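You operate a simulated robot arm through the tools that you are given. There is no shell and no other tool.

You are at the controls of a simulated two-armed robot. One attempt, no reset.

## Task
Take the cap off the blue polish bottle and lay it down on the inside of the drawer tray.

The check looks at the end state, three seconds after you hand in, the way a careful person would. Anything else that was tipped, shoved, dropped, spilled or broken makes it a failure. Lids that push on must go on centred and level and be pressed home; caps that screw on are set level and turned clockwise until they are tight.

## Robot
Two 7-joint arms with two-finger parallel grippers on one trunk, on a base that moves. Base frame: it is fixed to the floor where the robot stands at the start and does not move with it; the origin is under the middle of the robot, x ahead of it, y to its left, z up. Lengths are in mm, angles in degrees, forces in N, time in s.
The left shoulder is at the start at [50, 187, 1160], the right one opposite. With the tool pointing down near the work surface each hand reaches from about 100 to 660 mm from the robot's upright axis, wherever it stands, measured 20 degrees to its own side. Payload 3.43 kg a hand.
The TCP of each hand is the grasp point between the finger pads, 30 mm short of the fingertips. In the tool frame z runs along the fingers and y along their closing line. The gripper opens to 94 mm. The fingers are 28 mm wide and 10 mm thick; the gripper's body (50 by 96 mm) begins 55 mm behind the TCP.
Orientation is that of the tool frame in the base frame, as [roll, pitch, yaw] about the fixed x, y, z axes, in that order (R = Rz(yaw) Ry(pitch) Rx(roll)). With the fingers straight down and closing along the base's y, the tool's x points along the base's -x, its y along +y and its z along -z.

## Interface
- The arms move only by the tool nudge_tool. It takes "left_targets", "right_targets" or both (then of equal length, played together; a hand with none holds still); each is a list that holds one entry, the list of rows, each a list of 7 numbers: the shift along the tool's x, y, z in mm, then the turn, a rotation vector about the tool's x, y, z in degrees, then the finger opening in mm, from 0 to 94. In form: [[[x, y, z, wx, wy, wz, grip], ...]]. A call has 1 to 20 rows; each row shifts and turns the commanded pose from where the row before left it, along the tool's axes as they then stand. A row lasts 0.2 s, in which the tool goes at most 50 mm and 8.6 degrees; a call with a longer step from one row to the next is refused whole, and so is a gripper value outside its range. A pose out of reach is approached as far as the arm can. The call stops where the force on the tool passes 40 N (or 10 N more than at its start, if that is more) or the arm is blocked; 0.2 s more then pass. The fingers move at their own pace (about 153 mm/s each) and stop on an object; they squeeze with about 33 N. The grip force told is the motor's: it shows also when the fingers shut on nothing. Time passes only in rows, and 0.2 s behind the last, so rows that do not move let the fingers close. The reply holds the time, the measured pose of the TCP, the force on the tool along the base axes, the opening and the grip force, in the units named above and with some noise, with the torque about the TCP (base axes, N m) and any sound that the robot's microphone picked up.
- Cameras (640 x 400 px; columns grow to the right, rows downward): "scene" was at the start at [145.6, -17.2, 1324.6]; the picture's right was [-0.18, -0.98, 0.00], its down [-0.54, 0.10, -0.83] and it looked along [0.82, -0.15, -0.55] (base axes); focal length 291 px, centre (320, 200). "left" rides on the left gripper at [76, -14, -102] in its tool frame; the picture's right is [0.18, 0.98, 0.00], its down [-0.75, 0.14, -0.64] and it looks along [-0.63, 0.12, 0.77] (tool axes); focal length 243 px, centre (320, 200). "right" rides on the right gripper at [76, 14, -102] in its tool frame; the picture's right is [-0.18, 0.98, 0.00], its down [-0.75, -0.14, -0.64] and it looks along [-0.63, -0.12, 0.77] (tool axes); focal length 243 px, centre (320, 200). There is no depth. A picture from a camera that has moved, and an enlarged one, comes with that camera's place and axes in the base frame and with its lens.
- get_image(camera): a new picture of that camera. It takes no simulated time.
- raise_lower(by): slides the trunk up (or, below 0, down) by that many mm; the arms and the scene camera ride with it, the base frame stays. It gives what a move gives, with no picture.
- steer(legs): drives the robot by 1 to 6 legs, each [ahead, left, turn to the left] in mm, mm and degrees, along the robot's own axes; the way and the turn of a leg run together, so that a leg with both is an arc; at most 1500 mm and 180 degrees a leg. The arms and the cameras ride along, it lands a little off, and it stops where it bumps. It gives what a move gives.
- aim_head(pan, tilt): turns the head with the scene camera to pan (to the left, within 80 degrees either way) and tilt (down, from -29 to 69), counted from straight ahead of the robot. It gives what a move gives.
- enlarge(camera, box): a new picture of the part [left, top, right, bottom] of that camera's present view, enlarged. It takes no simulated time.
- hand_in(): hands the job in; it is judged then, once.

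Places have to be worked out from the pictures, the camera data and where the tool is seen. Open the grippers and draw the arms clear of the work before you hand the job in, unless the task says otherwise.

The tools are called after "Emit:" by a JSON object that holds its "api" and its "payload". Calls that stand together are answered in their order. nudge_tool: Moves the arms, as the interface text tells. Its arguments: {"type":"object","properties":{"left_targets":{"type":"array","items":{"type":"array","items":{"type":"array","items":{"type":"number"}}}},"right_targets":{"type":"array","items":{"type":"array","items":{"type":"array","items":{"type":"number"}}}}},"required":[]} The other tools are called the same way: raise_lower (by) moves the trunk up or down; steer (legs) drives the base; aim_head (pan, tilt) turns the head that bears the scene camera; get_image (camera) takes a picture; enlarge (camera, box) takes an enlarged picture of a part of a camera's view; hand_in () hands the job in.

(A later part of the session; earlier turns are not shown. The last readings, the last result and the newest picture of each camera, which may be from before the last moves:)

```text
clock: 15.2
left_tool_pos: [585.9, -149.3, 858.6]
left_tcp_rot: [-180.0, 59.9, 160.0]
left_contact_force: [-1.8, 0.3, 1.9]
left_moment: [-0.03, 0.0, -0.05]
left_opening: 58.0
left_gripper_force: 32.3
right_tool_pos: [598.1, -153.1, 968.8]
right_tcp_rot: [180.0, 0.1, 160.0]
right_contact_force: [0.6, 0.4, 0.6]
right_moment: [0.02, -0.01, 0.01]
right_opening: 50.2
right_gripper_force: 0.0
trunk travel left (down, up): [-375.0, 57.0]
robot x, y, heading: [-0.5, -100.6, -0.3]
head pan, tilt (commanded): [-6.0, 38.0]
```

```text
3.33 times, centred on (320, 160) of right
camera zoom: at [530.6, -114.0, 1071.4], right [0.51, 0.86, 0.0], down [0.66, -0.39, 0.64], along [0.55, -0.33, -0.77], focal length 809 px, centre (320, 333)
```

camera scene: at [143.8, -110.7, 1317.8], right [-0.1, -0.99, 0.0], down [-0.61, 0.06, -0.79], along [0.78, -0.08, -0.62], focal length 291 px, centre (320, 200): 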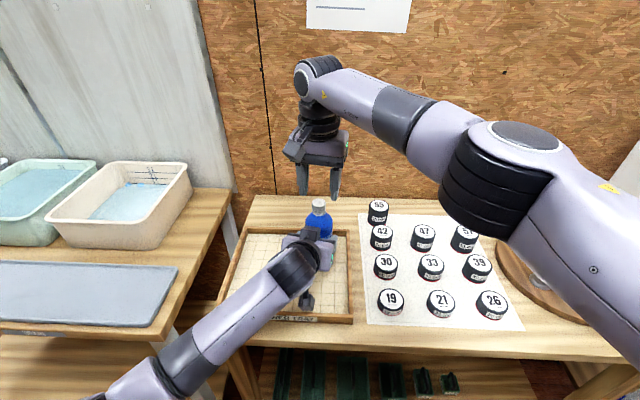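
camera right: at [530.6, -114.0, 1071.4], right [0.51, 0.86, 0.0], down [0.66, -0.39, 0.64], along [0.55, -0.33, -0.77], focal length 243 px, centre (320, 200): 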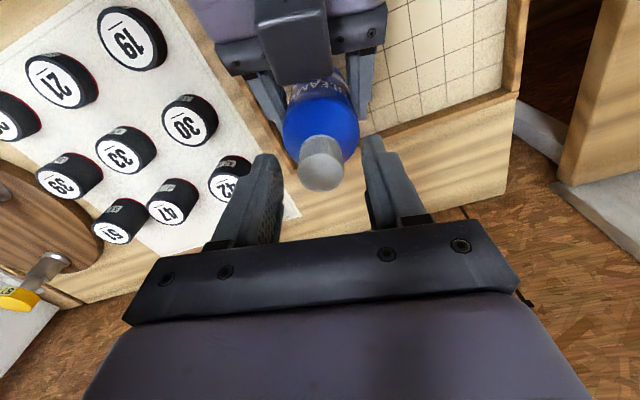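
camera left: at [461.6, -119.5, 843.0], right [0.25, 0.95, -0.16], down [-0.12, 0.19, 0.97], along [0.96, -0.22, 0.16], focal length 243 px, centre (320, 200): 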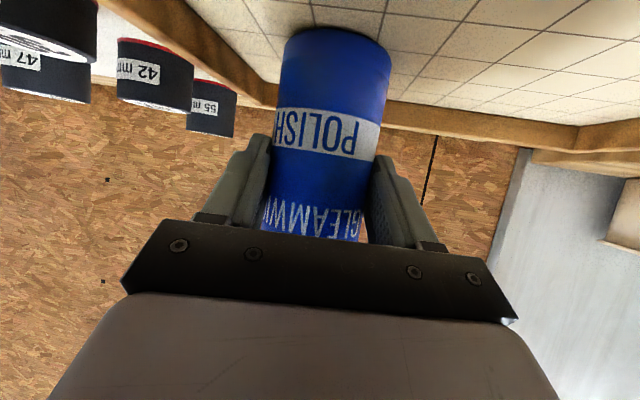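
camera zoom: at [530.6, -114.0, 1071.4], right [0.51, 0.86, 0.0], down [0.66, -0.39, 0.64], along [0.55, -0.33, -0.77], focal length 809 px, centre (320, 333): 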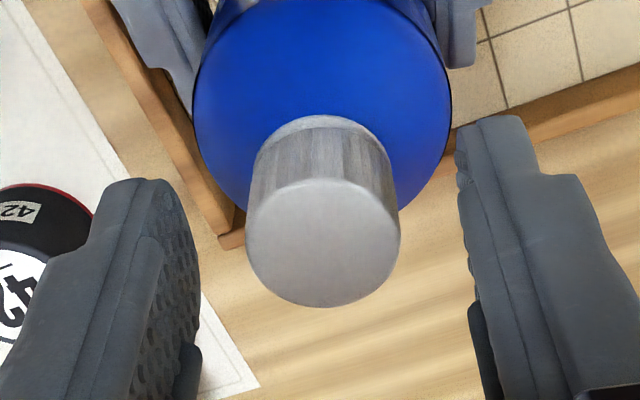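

Centred within 0.5 mm; the fingertips end about 1 mm above the cap's lower edge. I raise 1 mm and close the right gripper on the cap.

Emit:
{"api": "nudge_tool", "payload": {"left_targets": [[[0, 0, 0, 0, 0, 0, 45], [0, 0, 0, 0, 0, 0, 45], [0, 0, 0, 0, 0, 0, 45], [0, 0, 0, 0, 0, 0, 45], [0, 0, 0, 0, 0, 0, 45]]], "right_targets": [[[0, 0.4, -1, 0, 0, 0, 40], [0, 0, 0, 0, 0, 0, 30], [0, 0, 0, 0, 0, 0, 15], [0, 0, 0, 0, 0, 0, 15], [0, 0, 0, 0, 0, 0, 15]]]}}

Emit:
{"api": "enlarge", "payload": {"camera": "right", "box": [240, 100, 400, 220]}}

Emit:
{"api": "enlarge", "payload": {"camera": "scene", "box": [280, 160, 360, 260]}}

```text
clock: 16.4
left_tool_pos: [586.8, -149.8, 858.4]
left_tcp_rot: [180.0, 59.9, 159.9]
left_contact_force: [-1.6, 1.3, 2.1]
left_moment: [-0.05, -0.05, 0.07]
left_opening: 57.7
left_gripper_force: 33.1
right_tool_pos: [598.1, -153.4, 970.0]
right_tcp_rot: [-180.0, 0.0, 159.8]
right_contact_force: [1.0, -0.5, -0.4]
right_moment: [-0.05, -0.01, 0.03]
right_opening: 25.4
right_gripper_force: 32.9
trunk travel left (down, up): [-375.0, 57.0]
robot x, y, heading: [-0.4, -104.3, -0.0]
head pan, tilt (commanded): [-6.0, 38.0]
```

```text
3.33 times, centred on (320, 160) of right
camera zoom: at [530.7, -113.8, 1072.9], right [0.51, 0.86, 0.0], down [0.66, -0.39, 0.64], along [0.55, -0.33, -0.77], focal length 809 px, centre (320, 333)
```

zoom: 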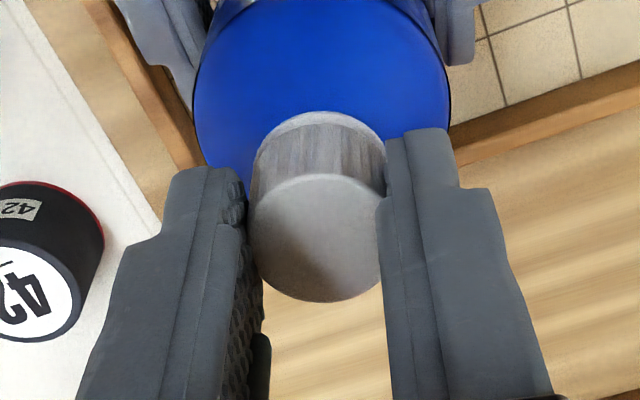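

```text
4.00 times, centred on (320, 210) of scene
camera zoom: at [143.6, -110.7, 1317.8], right [-0.1, -0.99, 0.0], down [-0.61, 0.06, -0.79], along [0.78, -0.08, -0.62], focal length 1164 px, centre (320, 160)
```

zoom: 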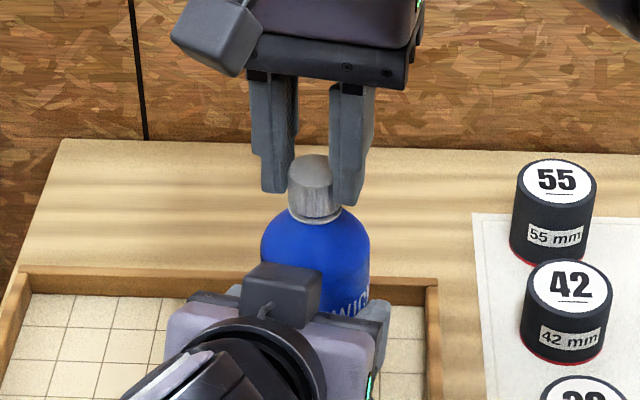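

The cap is gripped (25.4 mm, 33 N). I make a first careful 32° counter-clockwise turn (negative about the tool's z) and read the torques.

Emit:
{"api": "nudge_tool", "payload": {"left_targets": [[[0, 0, 0, 0, 0, 0, 45], [0, 0, 0, 0, 0, 0, 45], [0, 0, 0, 0, 0, 0, 45], [0, 0, 0, 0, 0, 0, 45], [0, 0, 0, 0, 0, 0, 45]]], "right_targets": [[[0, 0, 0, 0, 0, -8, 15], [0, 0, 0, 0, 0, -8, 15], [0, 0, 0, 0, 0, -8, 15], [0, 0, 0, 0, 0, -8, 15], [0, 0, 0, 0, 0, 0, 15]]]}}

Emit:
{"api": "enlarge", "payload": {"camera": "right", "box": [240, 100, 400, 220]}}

Emit:
{"api": "enlarge", "payload": {"camera": "scene", "box": [280, 160, 360, 260]}}

```text
clock: 17.6
left_tool_pos: [587.1, -148.9, 858.7]
left_tcp_rot: [-180.0, 60.0, 160.1]
left_contact_force: [-3.7, 8.2, 3.8]
left_moment: [-0.8, -0.26, 0.16]
left_opening: 57.5
left_gripper_force: 32.7
right_tool_pos: [597.9, -155.5, 971.0]
right_tcp_rot: [-179.9, 0.1, -168.0]
right_contact_force: [3.4, -10.3, 1.1]
right_moment: [-0.36, -0.01, -0.05]
right_opening: 25.5
right_gripper_force: 32.9
trunk travel left (down, up): [-375.0, 57.0]
robot x, y, heading: [-0.1, -100.0, 0.1]
head pan, tilt (commanded): [-6.0, 38.0]
```

```text
3.33 times, centred on (320, 160) of right
camera zoom: at [520.1, -155.7, 1072.8], right [-0.02, 1.0, 0.0], down [0.77, 0.02, 0.64], along [0.64, 0.01, -0.77], focal length 809 px, centre (320, 333)
```

zoom: 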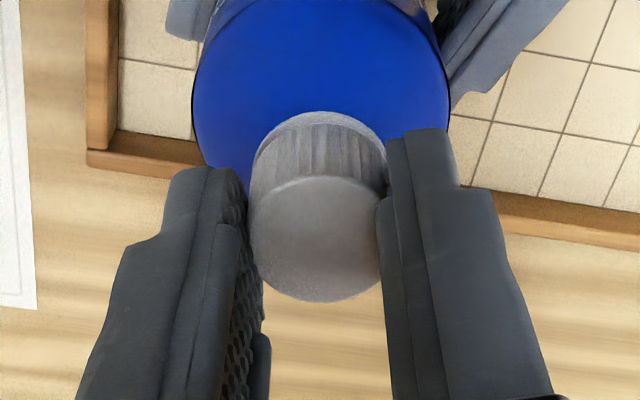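

```text
4.00 times, centred on (320, 210) of scene
camera zoom: at [143.4, -110.9, 1317.8], right [-0.1, -0.99, 0.0], down [-0.61, 0.06, -0.79], along [0.78, -0.08, -0.62], focal length 1164 px, centre (320, 160)
```

zoom: 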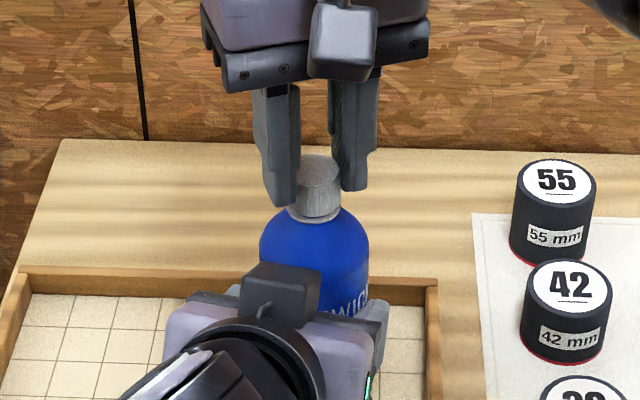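

The cap turns easily (little torque about z) but a sideways force of 10 N built up, since the cap axis lies slightly off my rotation axis. I shift the right tool 1.3 mm to null it and see the stiffness.

Emit:
{"api": "nudge_tool", "payload": {"left_targets": [[[0, 0, 0, 0, 0, 0, 45], [0, 0, 0, 0, 0, 0, 45]]], "right_targets": [[[-0.1, -1.3, 0, 0, 0, 0, 15], [0, 0, 0, 0, 0, 0, 15]]]}}

```text
clock: 18.2
left_tool_pos: [586.8, -148.5, 858.3]
left_tcp_rot: [179.9, 59.9, 159.9]
left_contact_force: [-3.4, 9.3, 2.2]
left_moment: [-0.57, -0.24, 0.12]
left_opening: 57.5
left_gripper_force: 33.1
right_tool_pos: [597.3, -153.8, 971.2]
right_tcp_rot: [179.9, 0.2, -168.0]
right_contact_force: [2.4, -9.5, 1.4]
right_moment: [-0.3, -0.08, -0.03]
right_opening: 25.5
right_gripper_force: 32.6
trunk travel left (down, up): [-375.0, 57.0]
robot x, y, heading: [1.4, -100.8, -0.0]
head pan, tilt (commanded): [-6.0, 38.0]
```

The force hardly changed, so I look at whether the bottle has leaned, comparing with the earlier views.

Emit:
{"api": "enlarge", "payload": {"camera": "scene", "box": [280, 160, 360, 260]}}

Emit:
{"api": "get_image", "payload": {"camera": "left"}}

Emit:
{"api": "enlarge", "payload": {"camera": "right", "box": [240, 100, 400, 220]}}

```text
4.00 times, centred on (320, 210) of scene
camera zoom: at [143.4, -110.6, 1317.8], right [-0.1, -0.99, 0.0], down [-0.61, 0.06, -0.79], along [0.78, -0.08, -0.62], focal length 1164 px, centre (320, 160)
```

zoom: 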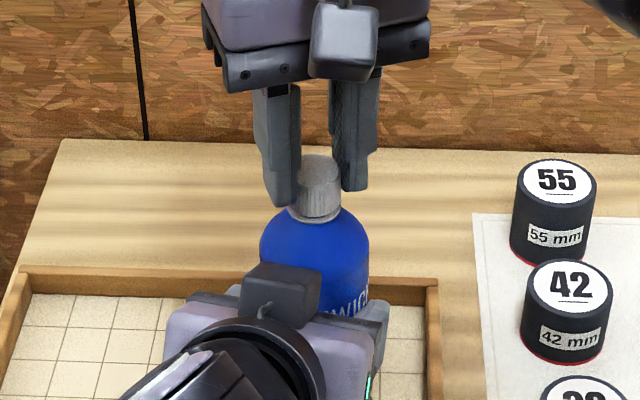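

```text
taken
camera left: at [461.6, -118.9, 842.9], right [0.25, 0.96, -0.16], down [-0.12, 0.19, 0.97], along [0.96, -0.22, 0.16], focal length 243 px, centre (320, 200)
```

left: 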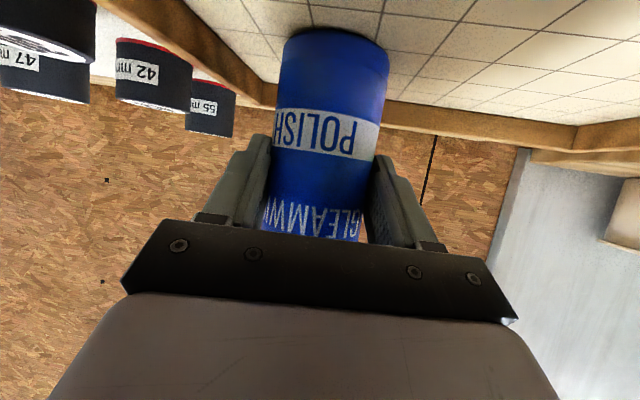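

```text
3.33 times, centred on (320, 160) of right
camera zoom: at [520.1, -155.9, 1072.8], right [-0.02, 1.0, 0.0], down [0.77, 0.02, 0.64], along [0.64, 0.02, -0.77], focal length 809 px, centre (320, 333)
```

zoom: 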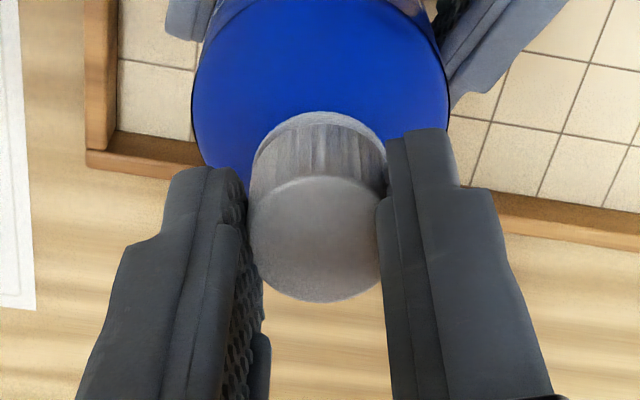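

The camera readouts show that each hand deflected only ~0.6 mm. I hold still for a second and re-read the forces to separate lag from a real bias.

Emit:
{"api": "nudge_tool", "payload": {"left_targets": [[[0, 0, 0, 0, 0, 0, 45], [0, 0, 0, 0, 0, 0, 45], [0, 0, 0, 0, 0, 0, 45], [0, 0, 0, 0, 0, 0, 45]]], "right_targets": [[[0, 0, 0, 0, 0, 0, 15], [0, 0, 0, 0, 0, 0, 15], [0, 0, 0, 0, 0, 0, 15], [0, 0, 0, 0, 0, 0, 15]]]}}

Emit:
{"api": "enlarge", "payload": {"camera": "right", "box": [240, 100, 400, 220]}}

```text
clock: 19.2
left_tool_pos: [586.3, -149.6, 857.4]
left_tcp_rot: [180.0, 60.0, 160.1]
left_contact_force: [-2.9, 11.1, 2.2]
left_moment: [-0.36, -0.26, 0.16]
left_opening: 57.8
left_gripper_force: 33.1
right_tool_pos: [597.9, -154.3, 971.1]
right_tcp_rot: [-180.0, 0.0, -168.2]
right_contact_force: [3.3, -8.0, 1.2]
right_moment: [-0.26, -0.09, -0.03]
right_opening: 25.6
right_gripper_force: 32.8
trunk travel left (down, up): [-375.0, 57.0]
robot x, y, heading: [-1.3, -98.7, -0.2]
head pan, tilt (commanded): [-6.0, 38.0]
```

```text
3.33 times, centred on (320, 160) of right
camera zoom: at [520.1, -155.8, 1072.8], right [-0.02, 1.0, 0.0], down [0.77, 0.02, 0.64], along [0.64, 0.02, -0.77], focal length 809 px, centre (320, 333)
```

zoom: 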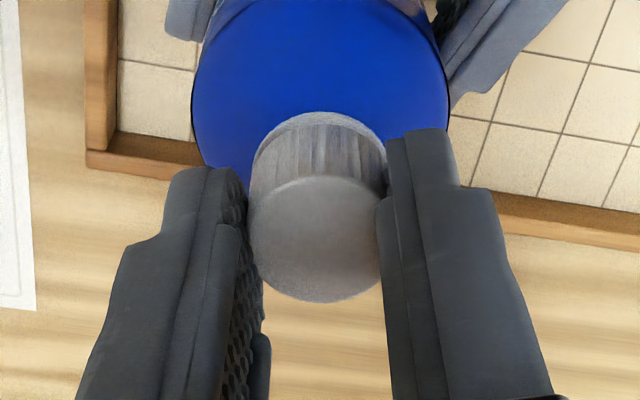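

The right-hand force is slowly relaxing (10 → 8 N). I nudge the right tool another 1.5 mm the same way and hold again.

Emit:
{"api": "nudge_tool", "payload": {"left_targets": [[[0, 0, 0, 0, 0, 0, 45], [0, 0, 0, 0, 0, 0, 45], [0, 0, 0, 0, 0, 0, 45], [0, 0, 0, 0, 0, 0, 45]]], "right_targets": [[[-0.3, -1.5, 0, 0, 0, 0, 15], [0, 0, 0, 0, 0, 0, 15], [0, 0, 0, 0, 0, 0, 15], [0, 0, 0, 0, 0, 0, 15]]]}}

Emit:
{"api": "enlarge", "payload": {"camera": "right", "box": [240, 100, 400, 220]}}

Emit:
{"api": "enlarge", "payload": {"camera": "left", "box": [240, 100, 400, 220]}}

```text
clock: 20.2
left_tool_pos: [585.9, -147.1, 857.7]
left_tcp_rot: [179.9, 60.0, 160.1]
left_contact_force: [6.0, 5.9, 0.5]
left_moment: [-0.08, 0.43, 0.1]
left_opening: 57.6
left_gripper_force: 32.6
right_tool_pos: [598.8, -153.7, 970.1]
right_tcp_rot: [179.9, 0.0, -167.9]
right_contact_force: [-7.0, -4.9, 2.9]
right_moment: [-0.14, 0.25, -0.01]
right_opening: 25.2
right_gripper_force: 33.1
trunk travel left (down, up): [-375.0, 57.0]
robot x, y, heading: [3.7, -98.0, -0.2]
head pan, tilt (commanded): [-6.0, 38.0]
```

```text
3.33 times, centred on (320, 160) of right
camera zoom: at [520.6, -156.4, 1072.8], right [-0.02, 1.0, 0.0], down [0.77, 0.02, 0.64], along [0.64, 0.02, -0.77], focal length 809 px, centre (320, 333)
```

zoom: 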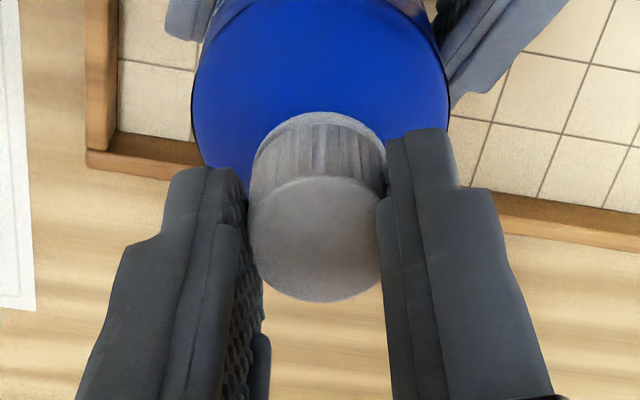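

```text
3.33 times, centred on (320, 160) of left
camera zoom: at [461.7, -119.2, 842.9], right [0.25, 0.96, -0.16], down [-0.12, 0.19, 0.97], along [0.96, -0.22, 0.16], focal length 809 px, centre (320, 333)
```

zoom: 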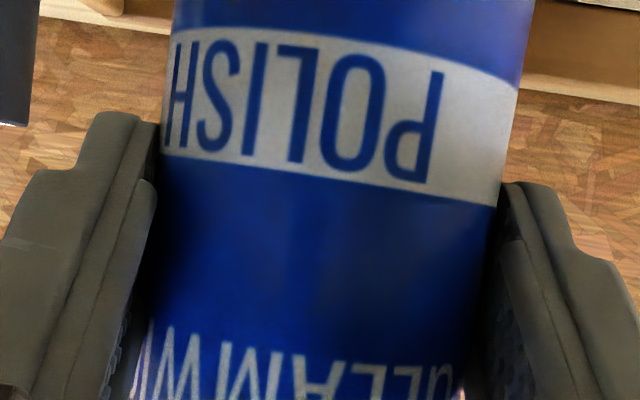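

In x the system is stiff (~17 N/mm), in y soft. I null the remaining force with a shift of about (-0.4, -2.4) mm in base x, y.

Emit:
{"api": "nudge_tool", "payload": {"left_targets": [[[0, 0, 0, 0, 0, 0, 45], [0, 0, 0, 0, 0, 0, 45], [0, 0, 0, 0, 0, 0, 45], [0, 0, 0, 0, 0, 0, 45]]], "right_targets": [[[0.5, -1.1, 0, 0, 0, 0, 15], [0.4, -1.1, 0, 0, 0, 0, 15], [0, 0, 0, 0, 0, 0, 15], [0, 0, 0, 0, 0, 0, 15]]]}}

Emit:
{"api": "enlarge", "payload": {"camera": "right", "box": [270, 120, 370, 200]}}

Emit:
{"api": "enlarge", "payload": {"camera": "scene", "box": [300, 185, 340, 225]}}

```text
clock: 21.2
left_tool_pos: [584.9, -150.5, 858.0]
left_tcp_rot: [-179.9, 60.0, 159.8]
left_contact_force: [6.2, -2.7, -0.1]
left_moment: [0.26, 0.29, 0.01]
left_opening: 57.3
left_gripper_force: 33.3
right_tool_pos: [598.6, -156.4, 970.7]
right_tcp_rot: [179.9, 0.0, -167.9]
right_contact_force: [-5.3, 2.9, 2.6]
right_moment: [0.13, 0.23, 0.01]
right_opening: 25.4
right_gripper_force: 32.8
trunk travel left (down, up): [-375.0, 57.0]
robot x, y, heading: [-1.4, -99.4, -0.0]
head pan, tilt (commanded): [-6.0, 38.0]
```

```text
5.00 times, centred on (320, 160) of right
camera zoom: at [520.4, -158.5, 1072.6], right [-0.03, 1.0, 0.0], down [0.77, 0.02, 0.64], along [0.64, 0.02, -0.77], focal length 1213 px, centre (320, 400)
```

zoom: 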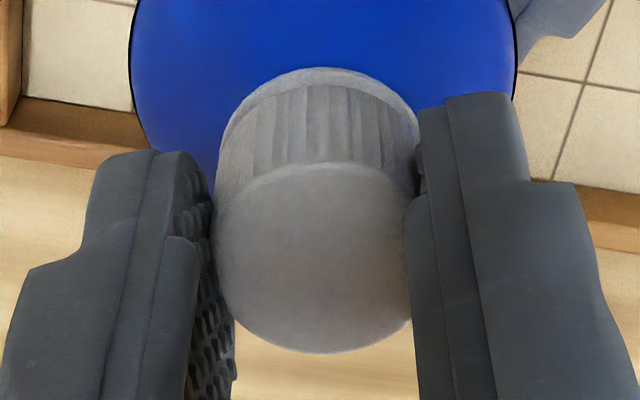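

```text
10.00 times, centred on (320, 205) of scene
camera zoom: at [143.9, -110.7, 1317.8], right [-0.1, -0.99, 0.0], down [-0.61, 0.06, -0.79], along [0.78, -0.08, -0.62], focal length 2910 px, centre (320, 150)
```

zoom: 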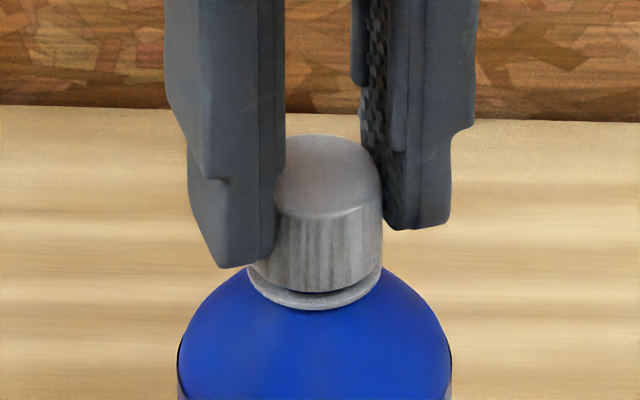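

The forces imply the cap centre sits 2–5 mm forward of my grip centre. I open the right fingers to let the bottle settle and re-measure the cap against the hand.

Emit:
{"api": "nudge_tool", "payload": {"left_targets": [[[0, 0, 0, 0, 0, 0, 45], [0, 0, 0, 0, 0, 0, 45], [0, 0, 0, 0, 0, 0, 45], [0, 0, 0, 0, 0, 0, 45]]], "right_targets": [[[0, 0, 0, 0, 0, 0, 35], [0, 0, 0, 0, 0, 0, 50], [0, 0, 0, 0, 0, 0, 50], [0, 0, 0, 0, 0, 0, 50]]]}}

Emit:
{"api": "enlarge", "payload": {"camera": "right", "box": [240, 100, 400, 220]}}

Emit:
{"api": "enlarge", "payload": {"camera": "scene", "box": [280, 160, 360, 260]}}

Emit:
{"api": "get_image", "payload": {"camera": "left"}}

```text
clock: 22.2
left_tool_pos: [585.6, -149.5, 858.8]
left_tcp_rot: [-179.9, 60.0, 160.0]
left_contact_force: [-1.3, -1.6, 0.5]
left_moment: [-0.1, -0.05, -0.03]
left_opening: 57.2
left_gripper_force: 33.4
right_tool_pos: [597.4, -157.4, 969.7]
right_tcp_rot: [179.9, 0.0, -168.0]
right_contact_force: [0.1, -0.2, -0.3]
right_moment: [-0.03, -0.01, 0.0]
right_opening: 50.1
right_gripper_force: 0.1
trunk travel left (down, up): [-375.0, 57.0]
robot x, y, heading: [-2.5, -98.7, -0.1]
head pan, tilt (commanded): [-6.0, 38.0]
```

```text
3.33 times, centred on (320, 160) of right
camera zoom: at [520.6, -159.2, 1072.4], right [-0.02, 1.0, 0.0], down [0.77, 0.02, 0.64], along [0.64, 0.02, -0.77], focal length 809 px, centre (320, 333)
```

zoom: 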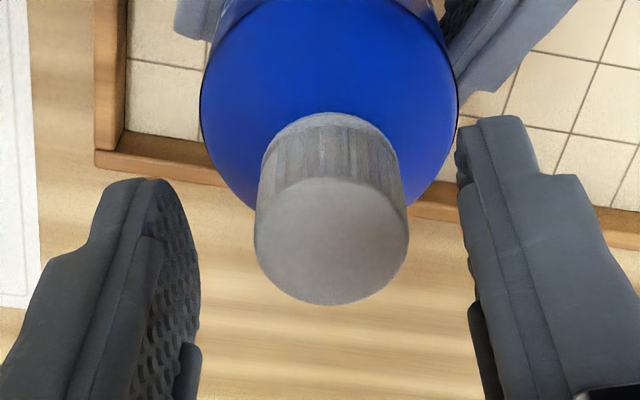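

```text
4.00 times, centred on (320, 210) of scene
camera zoom: at [143.8, -110.8, 1317.8], right [-0.1, -0.99, 0.0], down [-0.61, 0.06, -0.79], along [0.78, -0.08, -0.62], focal length 1164 px, centre (320, 160)
```

zoom: 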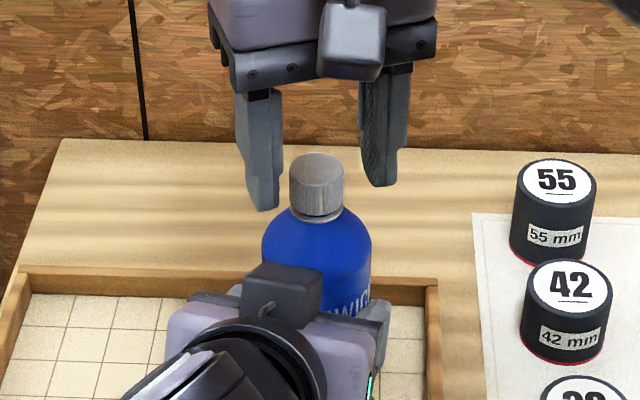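

```text
taken
camera left: at [461.5, -119.7, 843.0], right [0.25, 0.95, -0.16], down [-0.12, 0.19, 0.97], along [0.96, -0.22, 0.16], focal length 243 px, centre (320, 200)
```

left: 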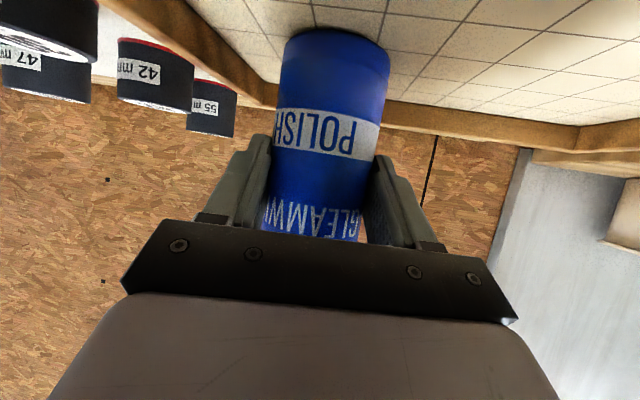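

Two views at different yaws agree the cap axis is really at about (601.7, -154.1) with the cap spanning z≈928–949, so I was gripping 4.4 mm off-centre and too high. I move onto the true axis, turn back 32° with open fingers and re-check.

Emit:
{"api": "nudge_tool", "payload": {"left_targets": [[[0, 0, 0, 0, 0, 0, 45], [0, 0, 0, 0, 0, 0, 45], [0, 0, 0, 0, 0, 0, 45], [0, 0, 0, 0, 0, 0, 45], [0, 0, 0, 0, 0, 0, 45], [0, 0, 0, 0, 0, 0, 45], [0, 0, 0, 0, 0, 0, 45]]], "right_targets": [[[-4.4, 2.1, 0, 0, 0, 0, 50], [0, 0, 0, 0, 0, 8, 50], [0, 0, 0, 0, 0, 8, 50], [0, 0, 0, 0, 0, 8, 50], [0, 0, 0, 0, 0, 8, 50], [0, 0, 0, 0, 0, 0, 50], [0, 0, 0, 0, 0, 0, 50]]]}}

Emit:
{"api": "enlarge", "payload": {"camera": "right", "box": [240, 100, 400, 220]}}

Emit:
{"api": "enlarge", "payload": {"camera": "scene", "box": [280, 160, 360, 260]}}

```text
clock: 23.9
left_tool_pos: [587.0, -149.1, 857.8]
left_tcp_rot: [-180.0, 59.8, 160.0]
left_contact_force: [-0.4, 1.2, 1.9]
left_moment: [0.02, -0.05, -0.01]
left_opening: 57.2
left_gripper_force: 33.1
right_tool_pos: [603.0, -155.1, 970.3]
right_tcp_rot: [180.0, 0.1, 159.9]
right_contact_force: [0.3, 0.1, 0.3]
right_moment: [0.01, 0.02, 0.02]
right_opening: 50.1
right_gripper_force: 0.1
trunk travel left (down, up): [-375.0, 57.0]
robot x, y, heading: [-0.3, -99.0, -0.3]
head pan, tilt (commanded): [-6.0, 38.0]
```

```text
3.33 times, centred on (320, 160) of right
camera zoom: at [535.2, -114.9, 1072.5], right [0.51, 0.86, 0.0], down [0.66, -0.39, 0.64], along [0.55, -0.33, -0.77], focal length 809 px, centre (320, 333)
```

zoom: 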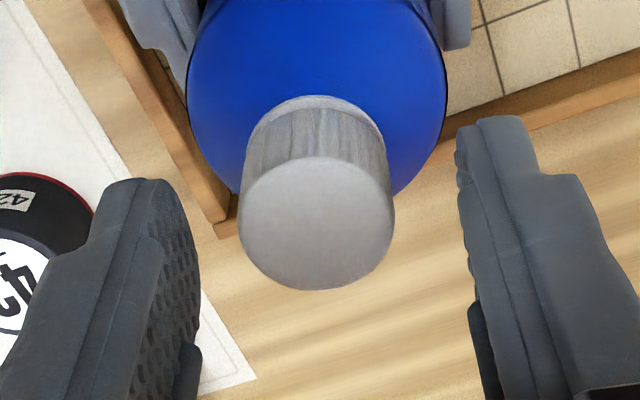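

```text
4.00 times, centred on (320, 210) of scene
camera zoom: at [143.7, -110.6, 1317.8], right [-0.1, -0.99, 0.0], down [-0.61, 0.06, -0.79], along [0.78, -0.08, -0.62], focal length 1164 px, centre (320, 160)
```

zoom: 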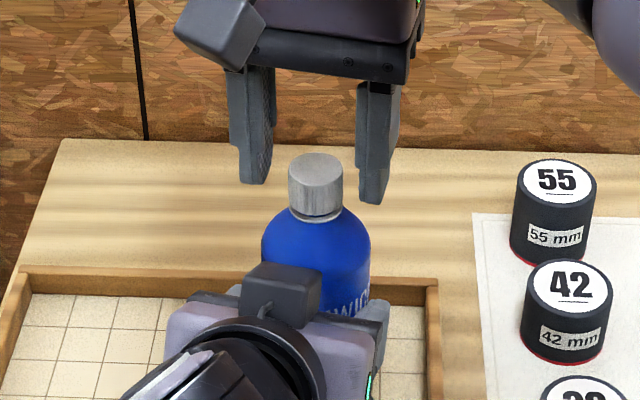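

Now on axis within about 1 mm; cap spans z≈931–952. I trim (+0.7, -0.6) and lower 7 mm, then close on the cap.

Emit:
{"api": "nudge_tool", "payload": {"left_targets": [[[0, 0, 0, 0, 0, 0, 45], [0, 0, 0, 0, 0, 0, 45], [0, 0, 0, 0, 0, 0, 45], [0, 0, 0, 0, 0, 0, 45], [0, 0, 0, 0, 0, 0, 45], [0, 0, 0, 0, 0, 0, 45]]], "right_targets": [[[0.7, -0.6, 3, 0, 0, 0, 50], [0, 0, 4, 0, 0, 0, 50], [0, 0, 0, 0, 0, 0, 36], [0, 0, 0, 0, 0, 0, 28], [0, 0, 0, 0, 0, 0, 15], [0, 0, 0, 0, 0, 0, 15]]]}}

Emit:
{"api": "enlarge", "payload": {"camera": "right", "box": [240, 100, 400, 220]}}

Emit:
{"api": "enlarge", "payload": {"camera": "scene", "box": [300, 185, 340, 225]}}

```text
clock: 25.2
left_tool_pos: [586.2, -149.0, 857.9]
left_tcp_rot: [180.0, 60.0, 160.0]
left_contact_force: [-0.1, 2.3, 1.9]
left_moment: [-0.02, -0.04, 0.03]
left_opening: 57.5
left_gripper_force: 33.0
right_tool_pos: [601.7, -155.1, 962.8]
right_tcp_rot: [-180.0, 0.0, 160.0]
right_contact_force: [-1.0, -0.7, -0.8]
right_moment: [-0.04, 0.0, 0.0]
right_opening: 25.1
right_gripper_force: 33.2
trunk travel left (down, up): [-375.0, 57.0]
robot x, y, heading: [1.0, -100.5, 0.1]
head pan, tilt (commanded): [-6.0, 38.0]
```

```text
3.33 times, centred on (320, 160) of right
camera zoom: at [534.4, -115.2, 1065.5], right [0.51, 0.86, 0.0], down [0.66, -0.39, 0.64], along [0.55, -0.33, -0.77], focal length 809 px, centre (320, 333)
```

zoom: 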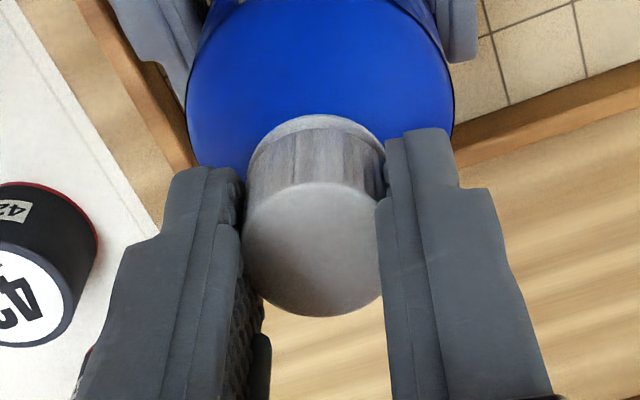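

```text
10.00 times, centred on (320, 205) of scene
camera zoom: at [143.7, -110.6, 1317.8], right [-0.1, -0.99, 0.0], down [-0.61, 0.06, -0.79], along [0.78, -0.08, -0.62], focal length 2910 px, centre (320, 150)
```

zoom: 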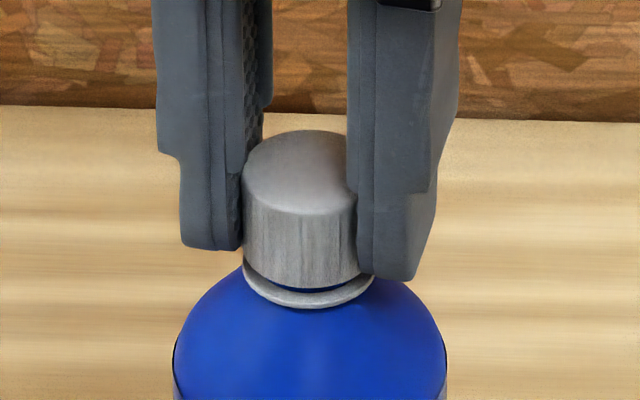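

A centred, deeper grip with almost no side force. I turn 40° counter-clockwise and read the forces.

Emit:
{"api": "nudge_tool", "payload": {"left_targets": [[[0, 0, 0, 0, 0, 0, 45], [0, 0, 0, 0, 0, 0, 45], [0, 0, 0, 0, 0, 0, 45], [0, 0, 0, 0, 0, 0, 45], [0, 0, 0, 0, 0, 0, 45], [0, 0, 0, 0, 0, 0, 45]]], "right_targets": [[[0, 0, 0, 0, 0, -8, 15], [0, 0, 0, 0, 0, -8, 15], [0, 0, 0, 0, 0, -8, 15], [0, 0, 0, 0, 0, -8, 15], [0, 0, 0, 0, 0, -8, 15], [0, 0, 0, 0, 0, 0, 15]]]}}

Emit:
{"api": "enlarge", "payload": {"camera": "right", "box": [240, 100, 400, 220]}}

Emit:
{"api": "enlarge", "payload": {"camera": "scene", "box": [300, 185, 340, 225]}}

Emit:
{"api": "get_image", "payload": {"camera": "left"}}

```text
clock: 26.6
left_tool_pos: [586.4, -149.7, 857.3]
left_tcp_rot: [179.9, 60.0, 160.0]
left_contact_force: [-1.3, 1.0, 1.5]
left_moment: [0.09, -0.26, 0.03]
left_opening: 57.3
left_gripper_force: 32.8
right_tool_pos: [601.1, -156.6, 962.1]
right_tcp_rot: [179.9, 0.1, -159.9]
right_contact_force: [1.7, -0.1, -0.3]
right_moment: [0.02, -0.03, 0.01]
right_opening: 25.4
right_gripper_force: 33.0
trunk travel left (down, up): [-375.0, 57.0]
robot x, y, heading: [1.2, -100.5, -0.1]
head pan, tilt (commanded): [-6.0, 38.0]
```

```text
3.33 times, centred on (320, 160) of right
camera zoom: at [524.5, -167.8, 1065.6], right [-0.16, 0.99, 0.0], down [0.76, 0.13, 0.64], along [0.63, 0.11, -0.77], focal length 809 px, centre (320, 333)
```

zoom: 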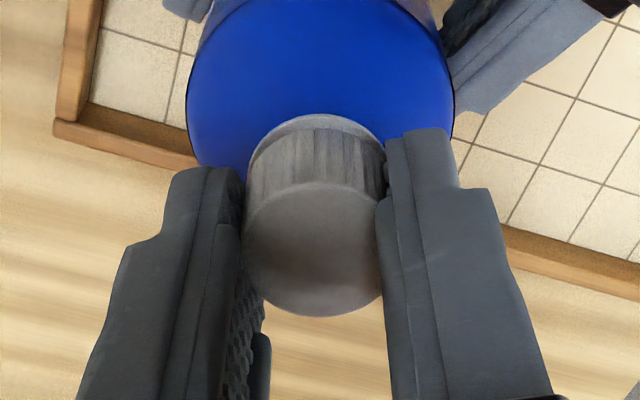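

```text
10.00 times, centred on (320, 205) of scene
camera zoom: at [143.7, -110.5, 1317.8], right [-0.1, -0.99, 0.0], down [-0.61, 0.06, -0.79], along [0.78, -0.08, -0.62], focal length 2910 px, centre (320, 150)
```

zoom: 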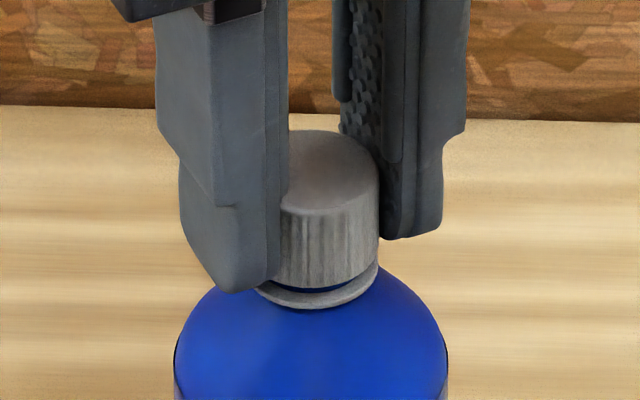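

```text
taken
camera left: at [461.5, -119.4, 843.0], right [0.25, 0.95, -0.16], down [-0.12, 0.19, 0.97], along [0.96, -0.22, 0.16], focal length 243 px, centre (320, 200)
```

left: 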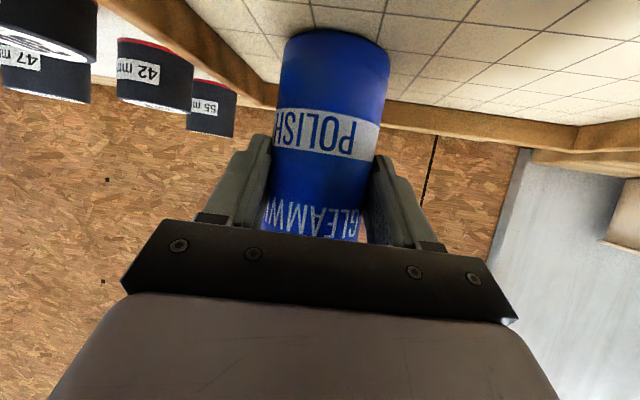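

Nearly force-free now: the cap turns with the hand and the bottle label has not rotated. I continue another 80° counter-clockwise.

Emit:
{"api": "nudge_tool", "payload": {"left_targets": [[[0, 0, 0, 0, 0, 0, 45], [0, 0, 0, 0, 0, 0, 45], [0, 0, 0, 0, 0, 0, 45], [0, 0, 0, 0, 0, 0, 45], [0, 0, 0, 0, 0, 0, 45], [0, 0, 0, 0, 0, 0, 45], [0, 0, 0, 0, 0, 0, 45], [0, 0, 0, 0, 0, 0, 45], [0, 0, 0, 0, 0, 0, 45], [0, 0, 0, 0, 0, 0, 45], [0, 0, 0, 0, 0, 0, 45]]], "right_targets": [[[0, 0, 0, 0, 0, -8, 15], [0, 0, 0, 0, 0, -8, 15], [0, 0, 0, 0, 0, -8, 15], [0, 0, 0, 0, 0, -8, 15], [0, 0, 0, 0, 0, -8, 15], [0, 0, 0, 0, 0, -8, 15], [0, 0, 0, 0, 0, -8, 15], [0, 0, 0, 0, 0, -8, 15], [0, 0, 0, 0, 0, -8, 15], [0, 0, 0, 0, 0, -8, 15], [0, 0, 0, 0, 0, 0, 15]]]}}

Emit:
{"api": "enlarge", "payload": {"camera": "right", "box": [240, 100, 400, 220]}}

Emit:
{"api": "enlarge", "payload": {"camera": "scene", "box": [300, 185, 340, 225]}}

Emit:
{"api": "get_image", "payload": {"camera": "scene"}}

```text
clock: 29.1
left_tool_pos: [585.6, -149.7, 857.8]
left_tcp_rot: [180.0, 60.0, 160.0]
left_contact_force: [0.6, 0.2, -2.8]
left_moment: [-0.04, 0.08, -0.01]
left_opening: 55.6
left_gripper_force: 33.0
right_tool_pos: [580.7, -200.6, 970.8]
right_tcp_rot: [179.9, 0.1, -147.8]
right_contact_force: [1.0, 0.2, 0.5]
right_moment: [0.03, -0.01, 0.03]
right_opening: 15.0
right_gripper_force: 0.0
right hand out of reach, approached as far as the arm can: row 1, 2, 3, 4, 5, 6, 7, 8, 9, 10
trunk travel left (down, up): [-375.0, 57.0]
robot x, y, heading: [2.2, -99.7, 0.1]
head pan, tilt (commanded): [-6.0, 38.0]
```

```text
3.33 times, centred on (320, 160) of right
camera zoom: at [508.4, -228.3, 1074.5], right [-0.37, 0.93, 0.0], down [0.71, 0.28, 0.64], along [0.6, 0.24, -0.77], focal length 809 px, centre (320, 333)
```

zoom: 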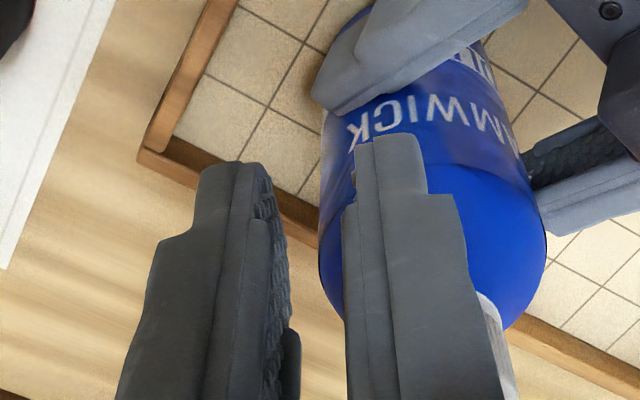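

```text
10.00 times, centred on (320, 205) of scene
camera zoom: at [144.2, -110.8, 1317.7], right [-0.1, -0.99, 0.0], down [-0.61, 0.06, -0.79], along [0.78, -0.08, -0.62], focal length 2910 px, centre (320, 150)
```

zoom: 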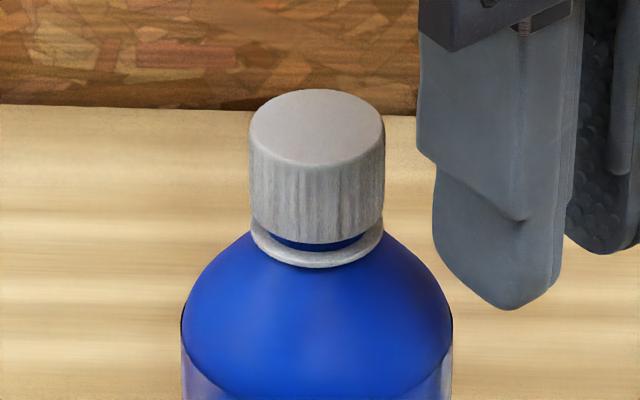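

```text
taken
camera scene: at [144.2, -110.8, 1317.7], right [-0.1, -0.99, 0.0], down [-0.61, 0.06, -0.79], along [0.78, -0.08, -0.62], focal length 291 px, centre (320, 200)
```

scene: 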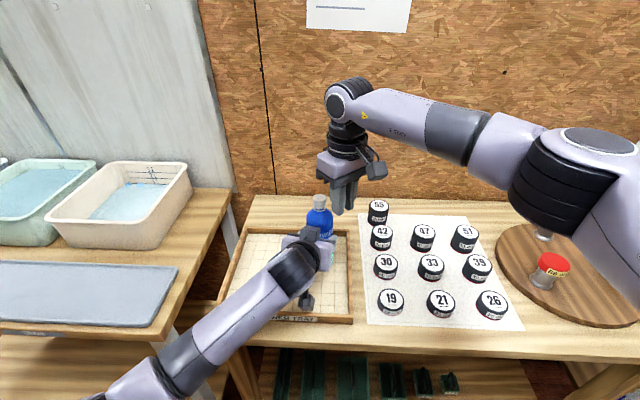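

The wrist ran out of range: the right hand drifted off sideways and slipped off the cap, apparently dragging the bottle up a little in the left grip. I inspect the bottle's state before doing anything else.

Emit:
{"api": "get_image", "payload": {"camera": "left"}}

Emit:
{"api": "enlarge", "payload": {"camera": "scene", "box": [270, 180, 370, 300]}}

Emit:
{"api": "get_image", "payload": {"camera": "right"}}

```text
taken
camera left: at [461.9, -119.3, 842.6], right [0.25, 0.96, -0.16], down [-0.12, 0.19, 0.97], along [0.96, -0.22, 0.16], focal length 243 px, centre (320, 200)
```

left: 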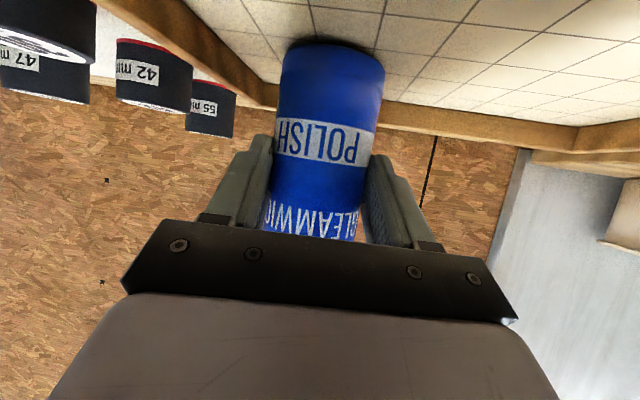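

```text
3.33 times, centred on (320, 240) of scene
camera zoom: at [144.2, -110.8, 1317.7], right [-0.1, -0.99, 0.0], down [-0.61, 0.06, -0.79], along [0.78, -0.08, -0.62], focal length 970 px, centre (320, 67)
```

zoom: 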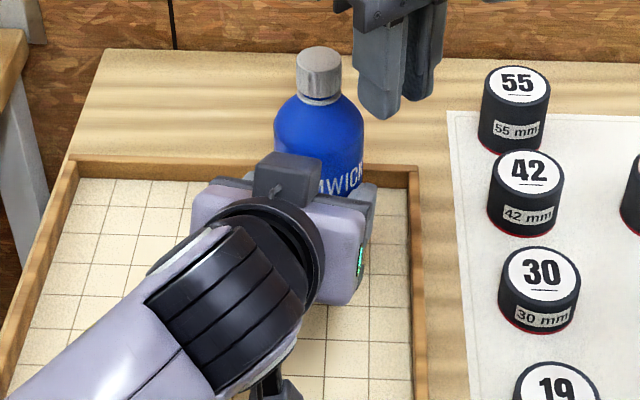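

```text
taken
camera right: at [508.4, -228.3, 1074.5], right [-0.37, 0.93, 0.0], down [0.71, 0.28, 0.64], along [0.6, 0.24, -0.77], focal length 243 px, centre (320, 200)
```

right: 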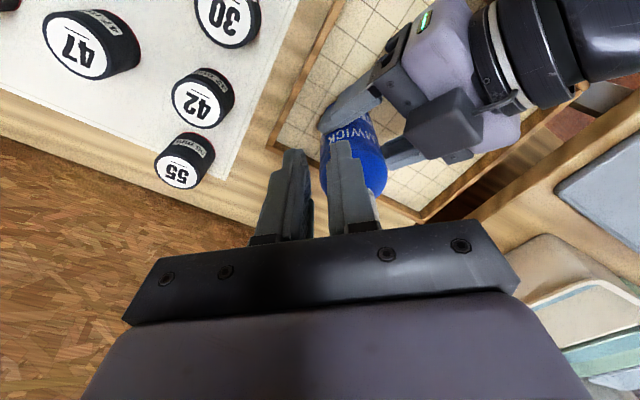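

The bottle seems to be held a few mm off the floor and shifted a little forward in the left fingertips, still upright with cap on. First I lift the right hand straight up, away from the cap, before undoing its rotation.

Emit:
{"api": "nudge_tool", "payload": {"left_targets": [[[0, 0, 0, 0, 0, 0, 45], [0, 0, 0, 0, 0, 0, 45], [0, 0, 0, 0, 0, 0, 45], [0, 0, 0, 0, 0, 0, 45], [0, 0, 0, 0, 0, 0, 45]]], "right_targets": [[[0, 0, -15, 0, 0, 0, 15], [0, 0, -15, 0, 0, 0, 15], [0, 0, -15, 0, 0, 0, 15], [0, 0, -15, 0, 0, 0, 15], [0, 0, 0, 0, 0, 0, 15]]]}}

Emit:
{"api": "get_image", "payload": {"camera": "scene"}}

```text
clock: 30.2
left_tool_pos: [586.8, -149.6, 856.9]
left_tcp_rot: [179.9, 59.9, 160.0]
left_contact_force: [1.0, 1.2, -2.2]
left_moment: [0.05, 0.07, -0.01]
left_opening: 55.6
left_gripper_force: 33.0
right_tool_pos: [580.0, -200.3, 1032.4]
right_tcp_rot: [179.9, 0.1, -147.9]
right_contact_force: [0.3, -0.6, 0.8]
right_moment: [0.0, 0.01, -0.01]
right_opening: 15.1
right_gripper_force: 0.1
trunk travel left (down, up): [-375.0, 57.0]
robot x, y, heading: [2.9, -101.3, 0.0]
head pan, tilt (commanded): [-6.0, 38.0]
```

```text
taken
camera scene: at [144.2, -110.7, 1317.7], right [-0.1, -0.99, 0.0], down [-0.61, 0.06, -0.79], along [0.78, -0.08, -0.62], focal length 291 px, centre (320, 200)
```

scene: 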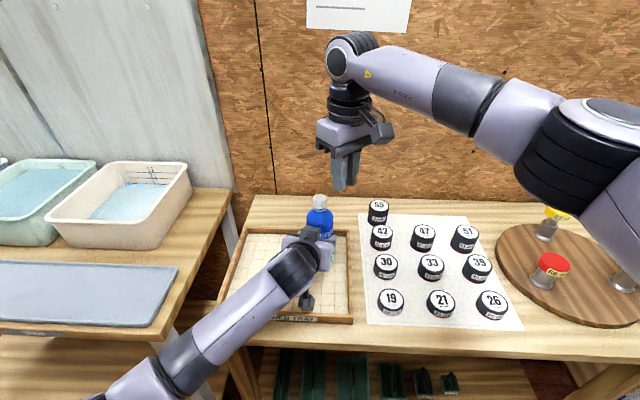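

The right hand is clear at z≈1032. Now I lower the left hand with the bottle by 4 mm in small steps, watching for floor contact.

Emit:
{"api": "nudge_tool", "payload": {"left_targets": [[[0.87, 0, 0.5, 0, 0, 0, 45], [0.87, 0, 0.5, 0, 0, 0, 45], [0.87, 0, 0.5, 0, 0, 0, 45], [0.87, 0, 0.5, 0, 0, 0, 45], [0, 0, 0, 0, 0, 0, 45]]]}}

Emit:
{"api": "enlarge", "payload": {"camera": "left", "box": [220, 0, 440, 140]}}

Emit:
{"api": "enlarge", "payload": {"camera": "scene", "box": [290, 180, 350, 260]}}

Emit:
{"api": "get_image", "payload": {"camera": "right"}}

```text
clock: 31.4
left_tool_pos: [587.0, -148.8, 855.5]
left_tcp_rot: [179.9, 60.3, 160.0]
left_contact_force: [0.8, 2.2, 6.1]
left_moment: [0.03, -0.39, 0.07]
left_opening: 55.7
left_gripper_force: 33.2
right_tool_pos: [579.6, -198.9, 1032.8]
right_tcp_rot: [179.9, 0.3, -148.0]
right_contact_force: [0.6, 0.2, 0.0]
right_moment: [-0.03, 0.0, 0.02]
right_opening: 14.8
right_gripper_force: 0.0
trunk travel left (down, up): [-375.0, 57.0]
robot x, y, heading: [-2.8, -100.1, 0.1]
head pan, tilt (commanded): [-6.0, 38.0]
```

```text
2.86 times, centred on (330, 70) of left
camera zoom: at [461.8, -119.3, 840.1], right [0.25, 0.95, -0.16], down [-0.12, 0.2, 0.97], along [0.96, -0.22, 0.17], focal length 693 px, centre (291, 571)
```

zoom: 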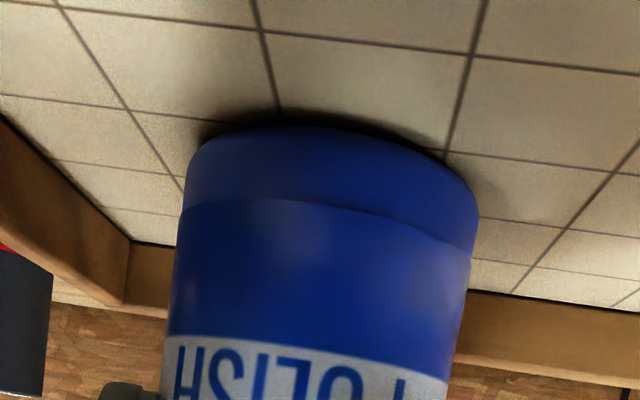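

```text
5.00 times, centred on (320, 220) of scene
camera zoom: at [143.4, -110.5, 1317.9], right [-0.1, -0.99, 0.0], down [-0.61, 0.06, -0.79], along [0.78, -0.08, -0.62], focal length 1455 px, centre (320, 100)
```

zoom: 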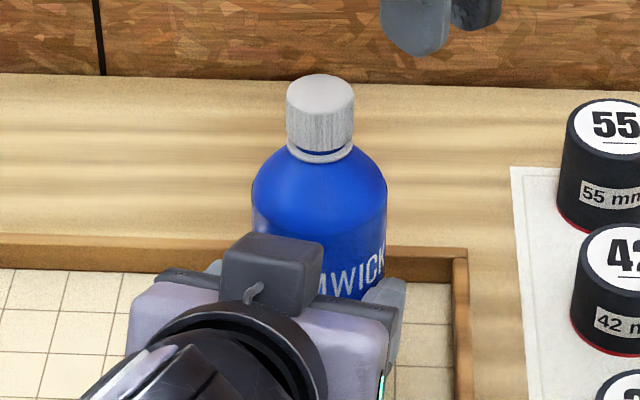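

```text
taken
camera right: at [506.8, -227.8, 1134.5], right [-0.37, 0.93, 0.0], down [0.71, 0.28, 0.64], along [0.6, 0.24, -0.76], focal length 243 px, centre (320, 200)
```

right: 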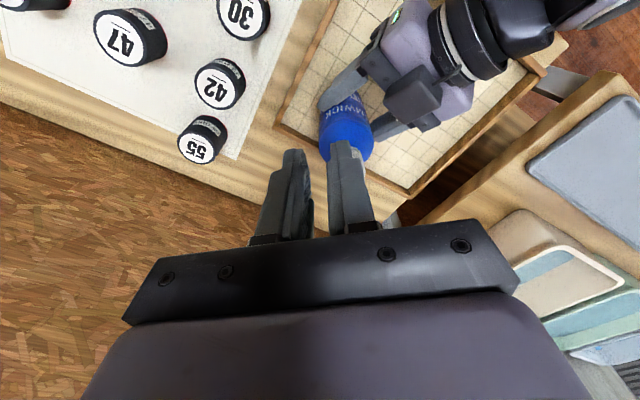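

Floor contact is confirmed (Fz rose by 8 N). I relieve about 1 mm of the push and slowly open the left gripper so the bottle stands free, then look.

Emit:
{"api": "nudge_tool", "payload": {"left_targets": [[[-1.0, 0, -0.6, 0, 0, 0, 45], [0, 0, 0, 0, 0, 0, 45], [0, 0, 0, 0, 0, 0, 58], [0, 0, 0, 0, 0, 0, 64], [0, 0, 0, 0, 0, 0, 72], [0, 0, 0, 0, 0, 0, 84], [0, 0, 0, 0, 0, 0, 94], [0, 0, 0, 0, 0, 0, 94]]]}}

Emit:
{"api": "get_image", "payload": {"camera": "left"}}

Emit:
{"api": "enlarge", "payload": {"camera": "scene", "box": [290, 180, 350, 260]}}

Emit:
{"api": "get_image", "payload": {"camera": "right"}}

```text
clock: 33.2
left_tool_pos: [586.3, -149.7, 854.5]
left_tcp_rot: [-180.0, 60.1, 160.0]
left_contact_force: [0.2, 0.0, 0.4]
left_moment: [0.0, 0.03, -0.03]
left_opening: 94.1
left_gripper_force: 0.1
right_tool_pos: [580.7, -200.0, 1031.9]
right_tcp_rot: [179.8, 0.1, -147.9]
right_contact_force: [-0.7, 1.1, -0.5]
right_moment: [0.03, 0.0, 0.0]
right_opening: 15.1
right_gripper_force: 0.1
trunk travel left (down, up): [-375.0, 57.0]
robot x, y, heading: [-2.6, -106.0, -0.2]
head pan, tilt (commanded): [-6.0, 38.0]
```

```text
taken
camera left: at [461.4, -119.3, 839.9], right [0.25, 0.96, -0.16], down [-0.12, 0.19, 0.97], along [0.96, -0.22, 0.16], focal length 243 px, centre (320, 200)
```

left: 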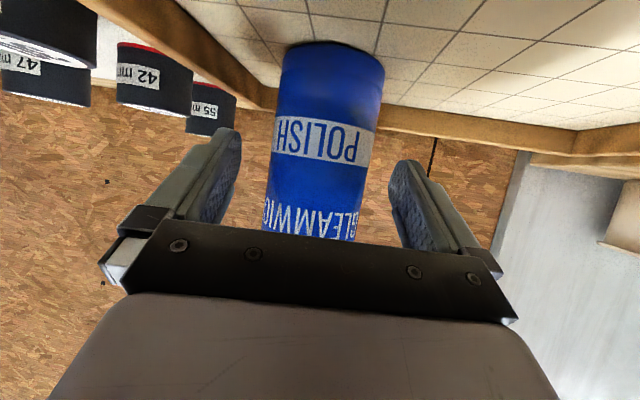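

```text
5.00 times, centred on (320, 220) of scene
camera zoom: at [143.9, -110.7, 1317.8], right [-0.1, -0.99, 0.0], down [-0.61, 0.06, -0.79], along [0.78, -0.08, -0.62], focal length 1455 px, centre (320, 100)
```

zoom: 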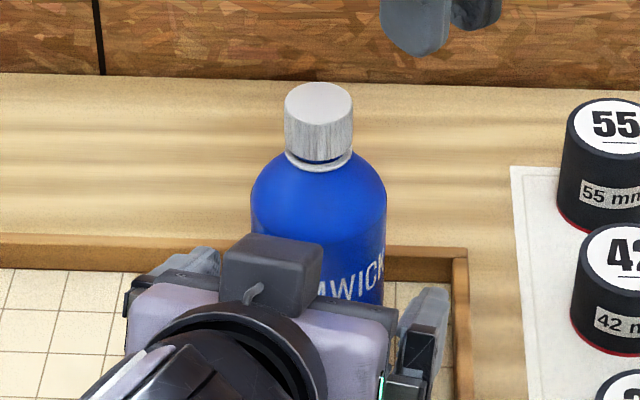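

```text
taken
camera right: at [507.2, -228.0, 1134.2], right [-0.37, 0.93, 0.0], down [0.71, 0.28, 0.64], along [0.6, 0.24, -0.76], focal length 243 px, centre (320, 200)
```

right: 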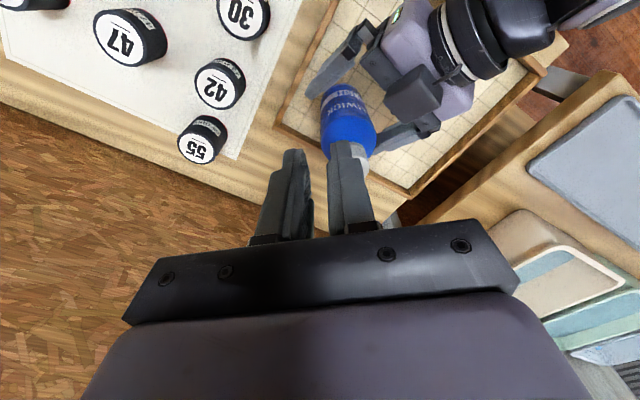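

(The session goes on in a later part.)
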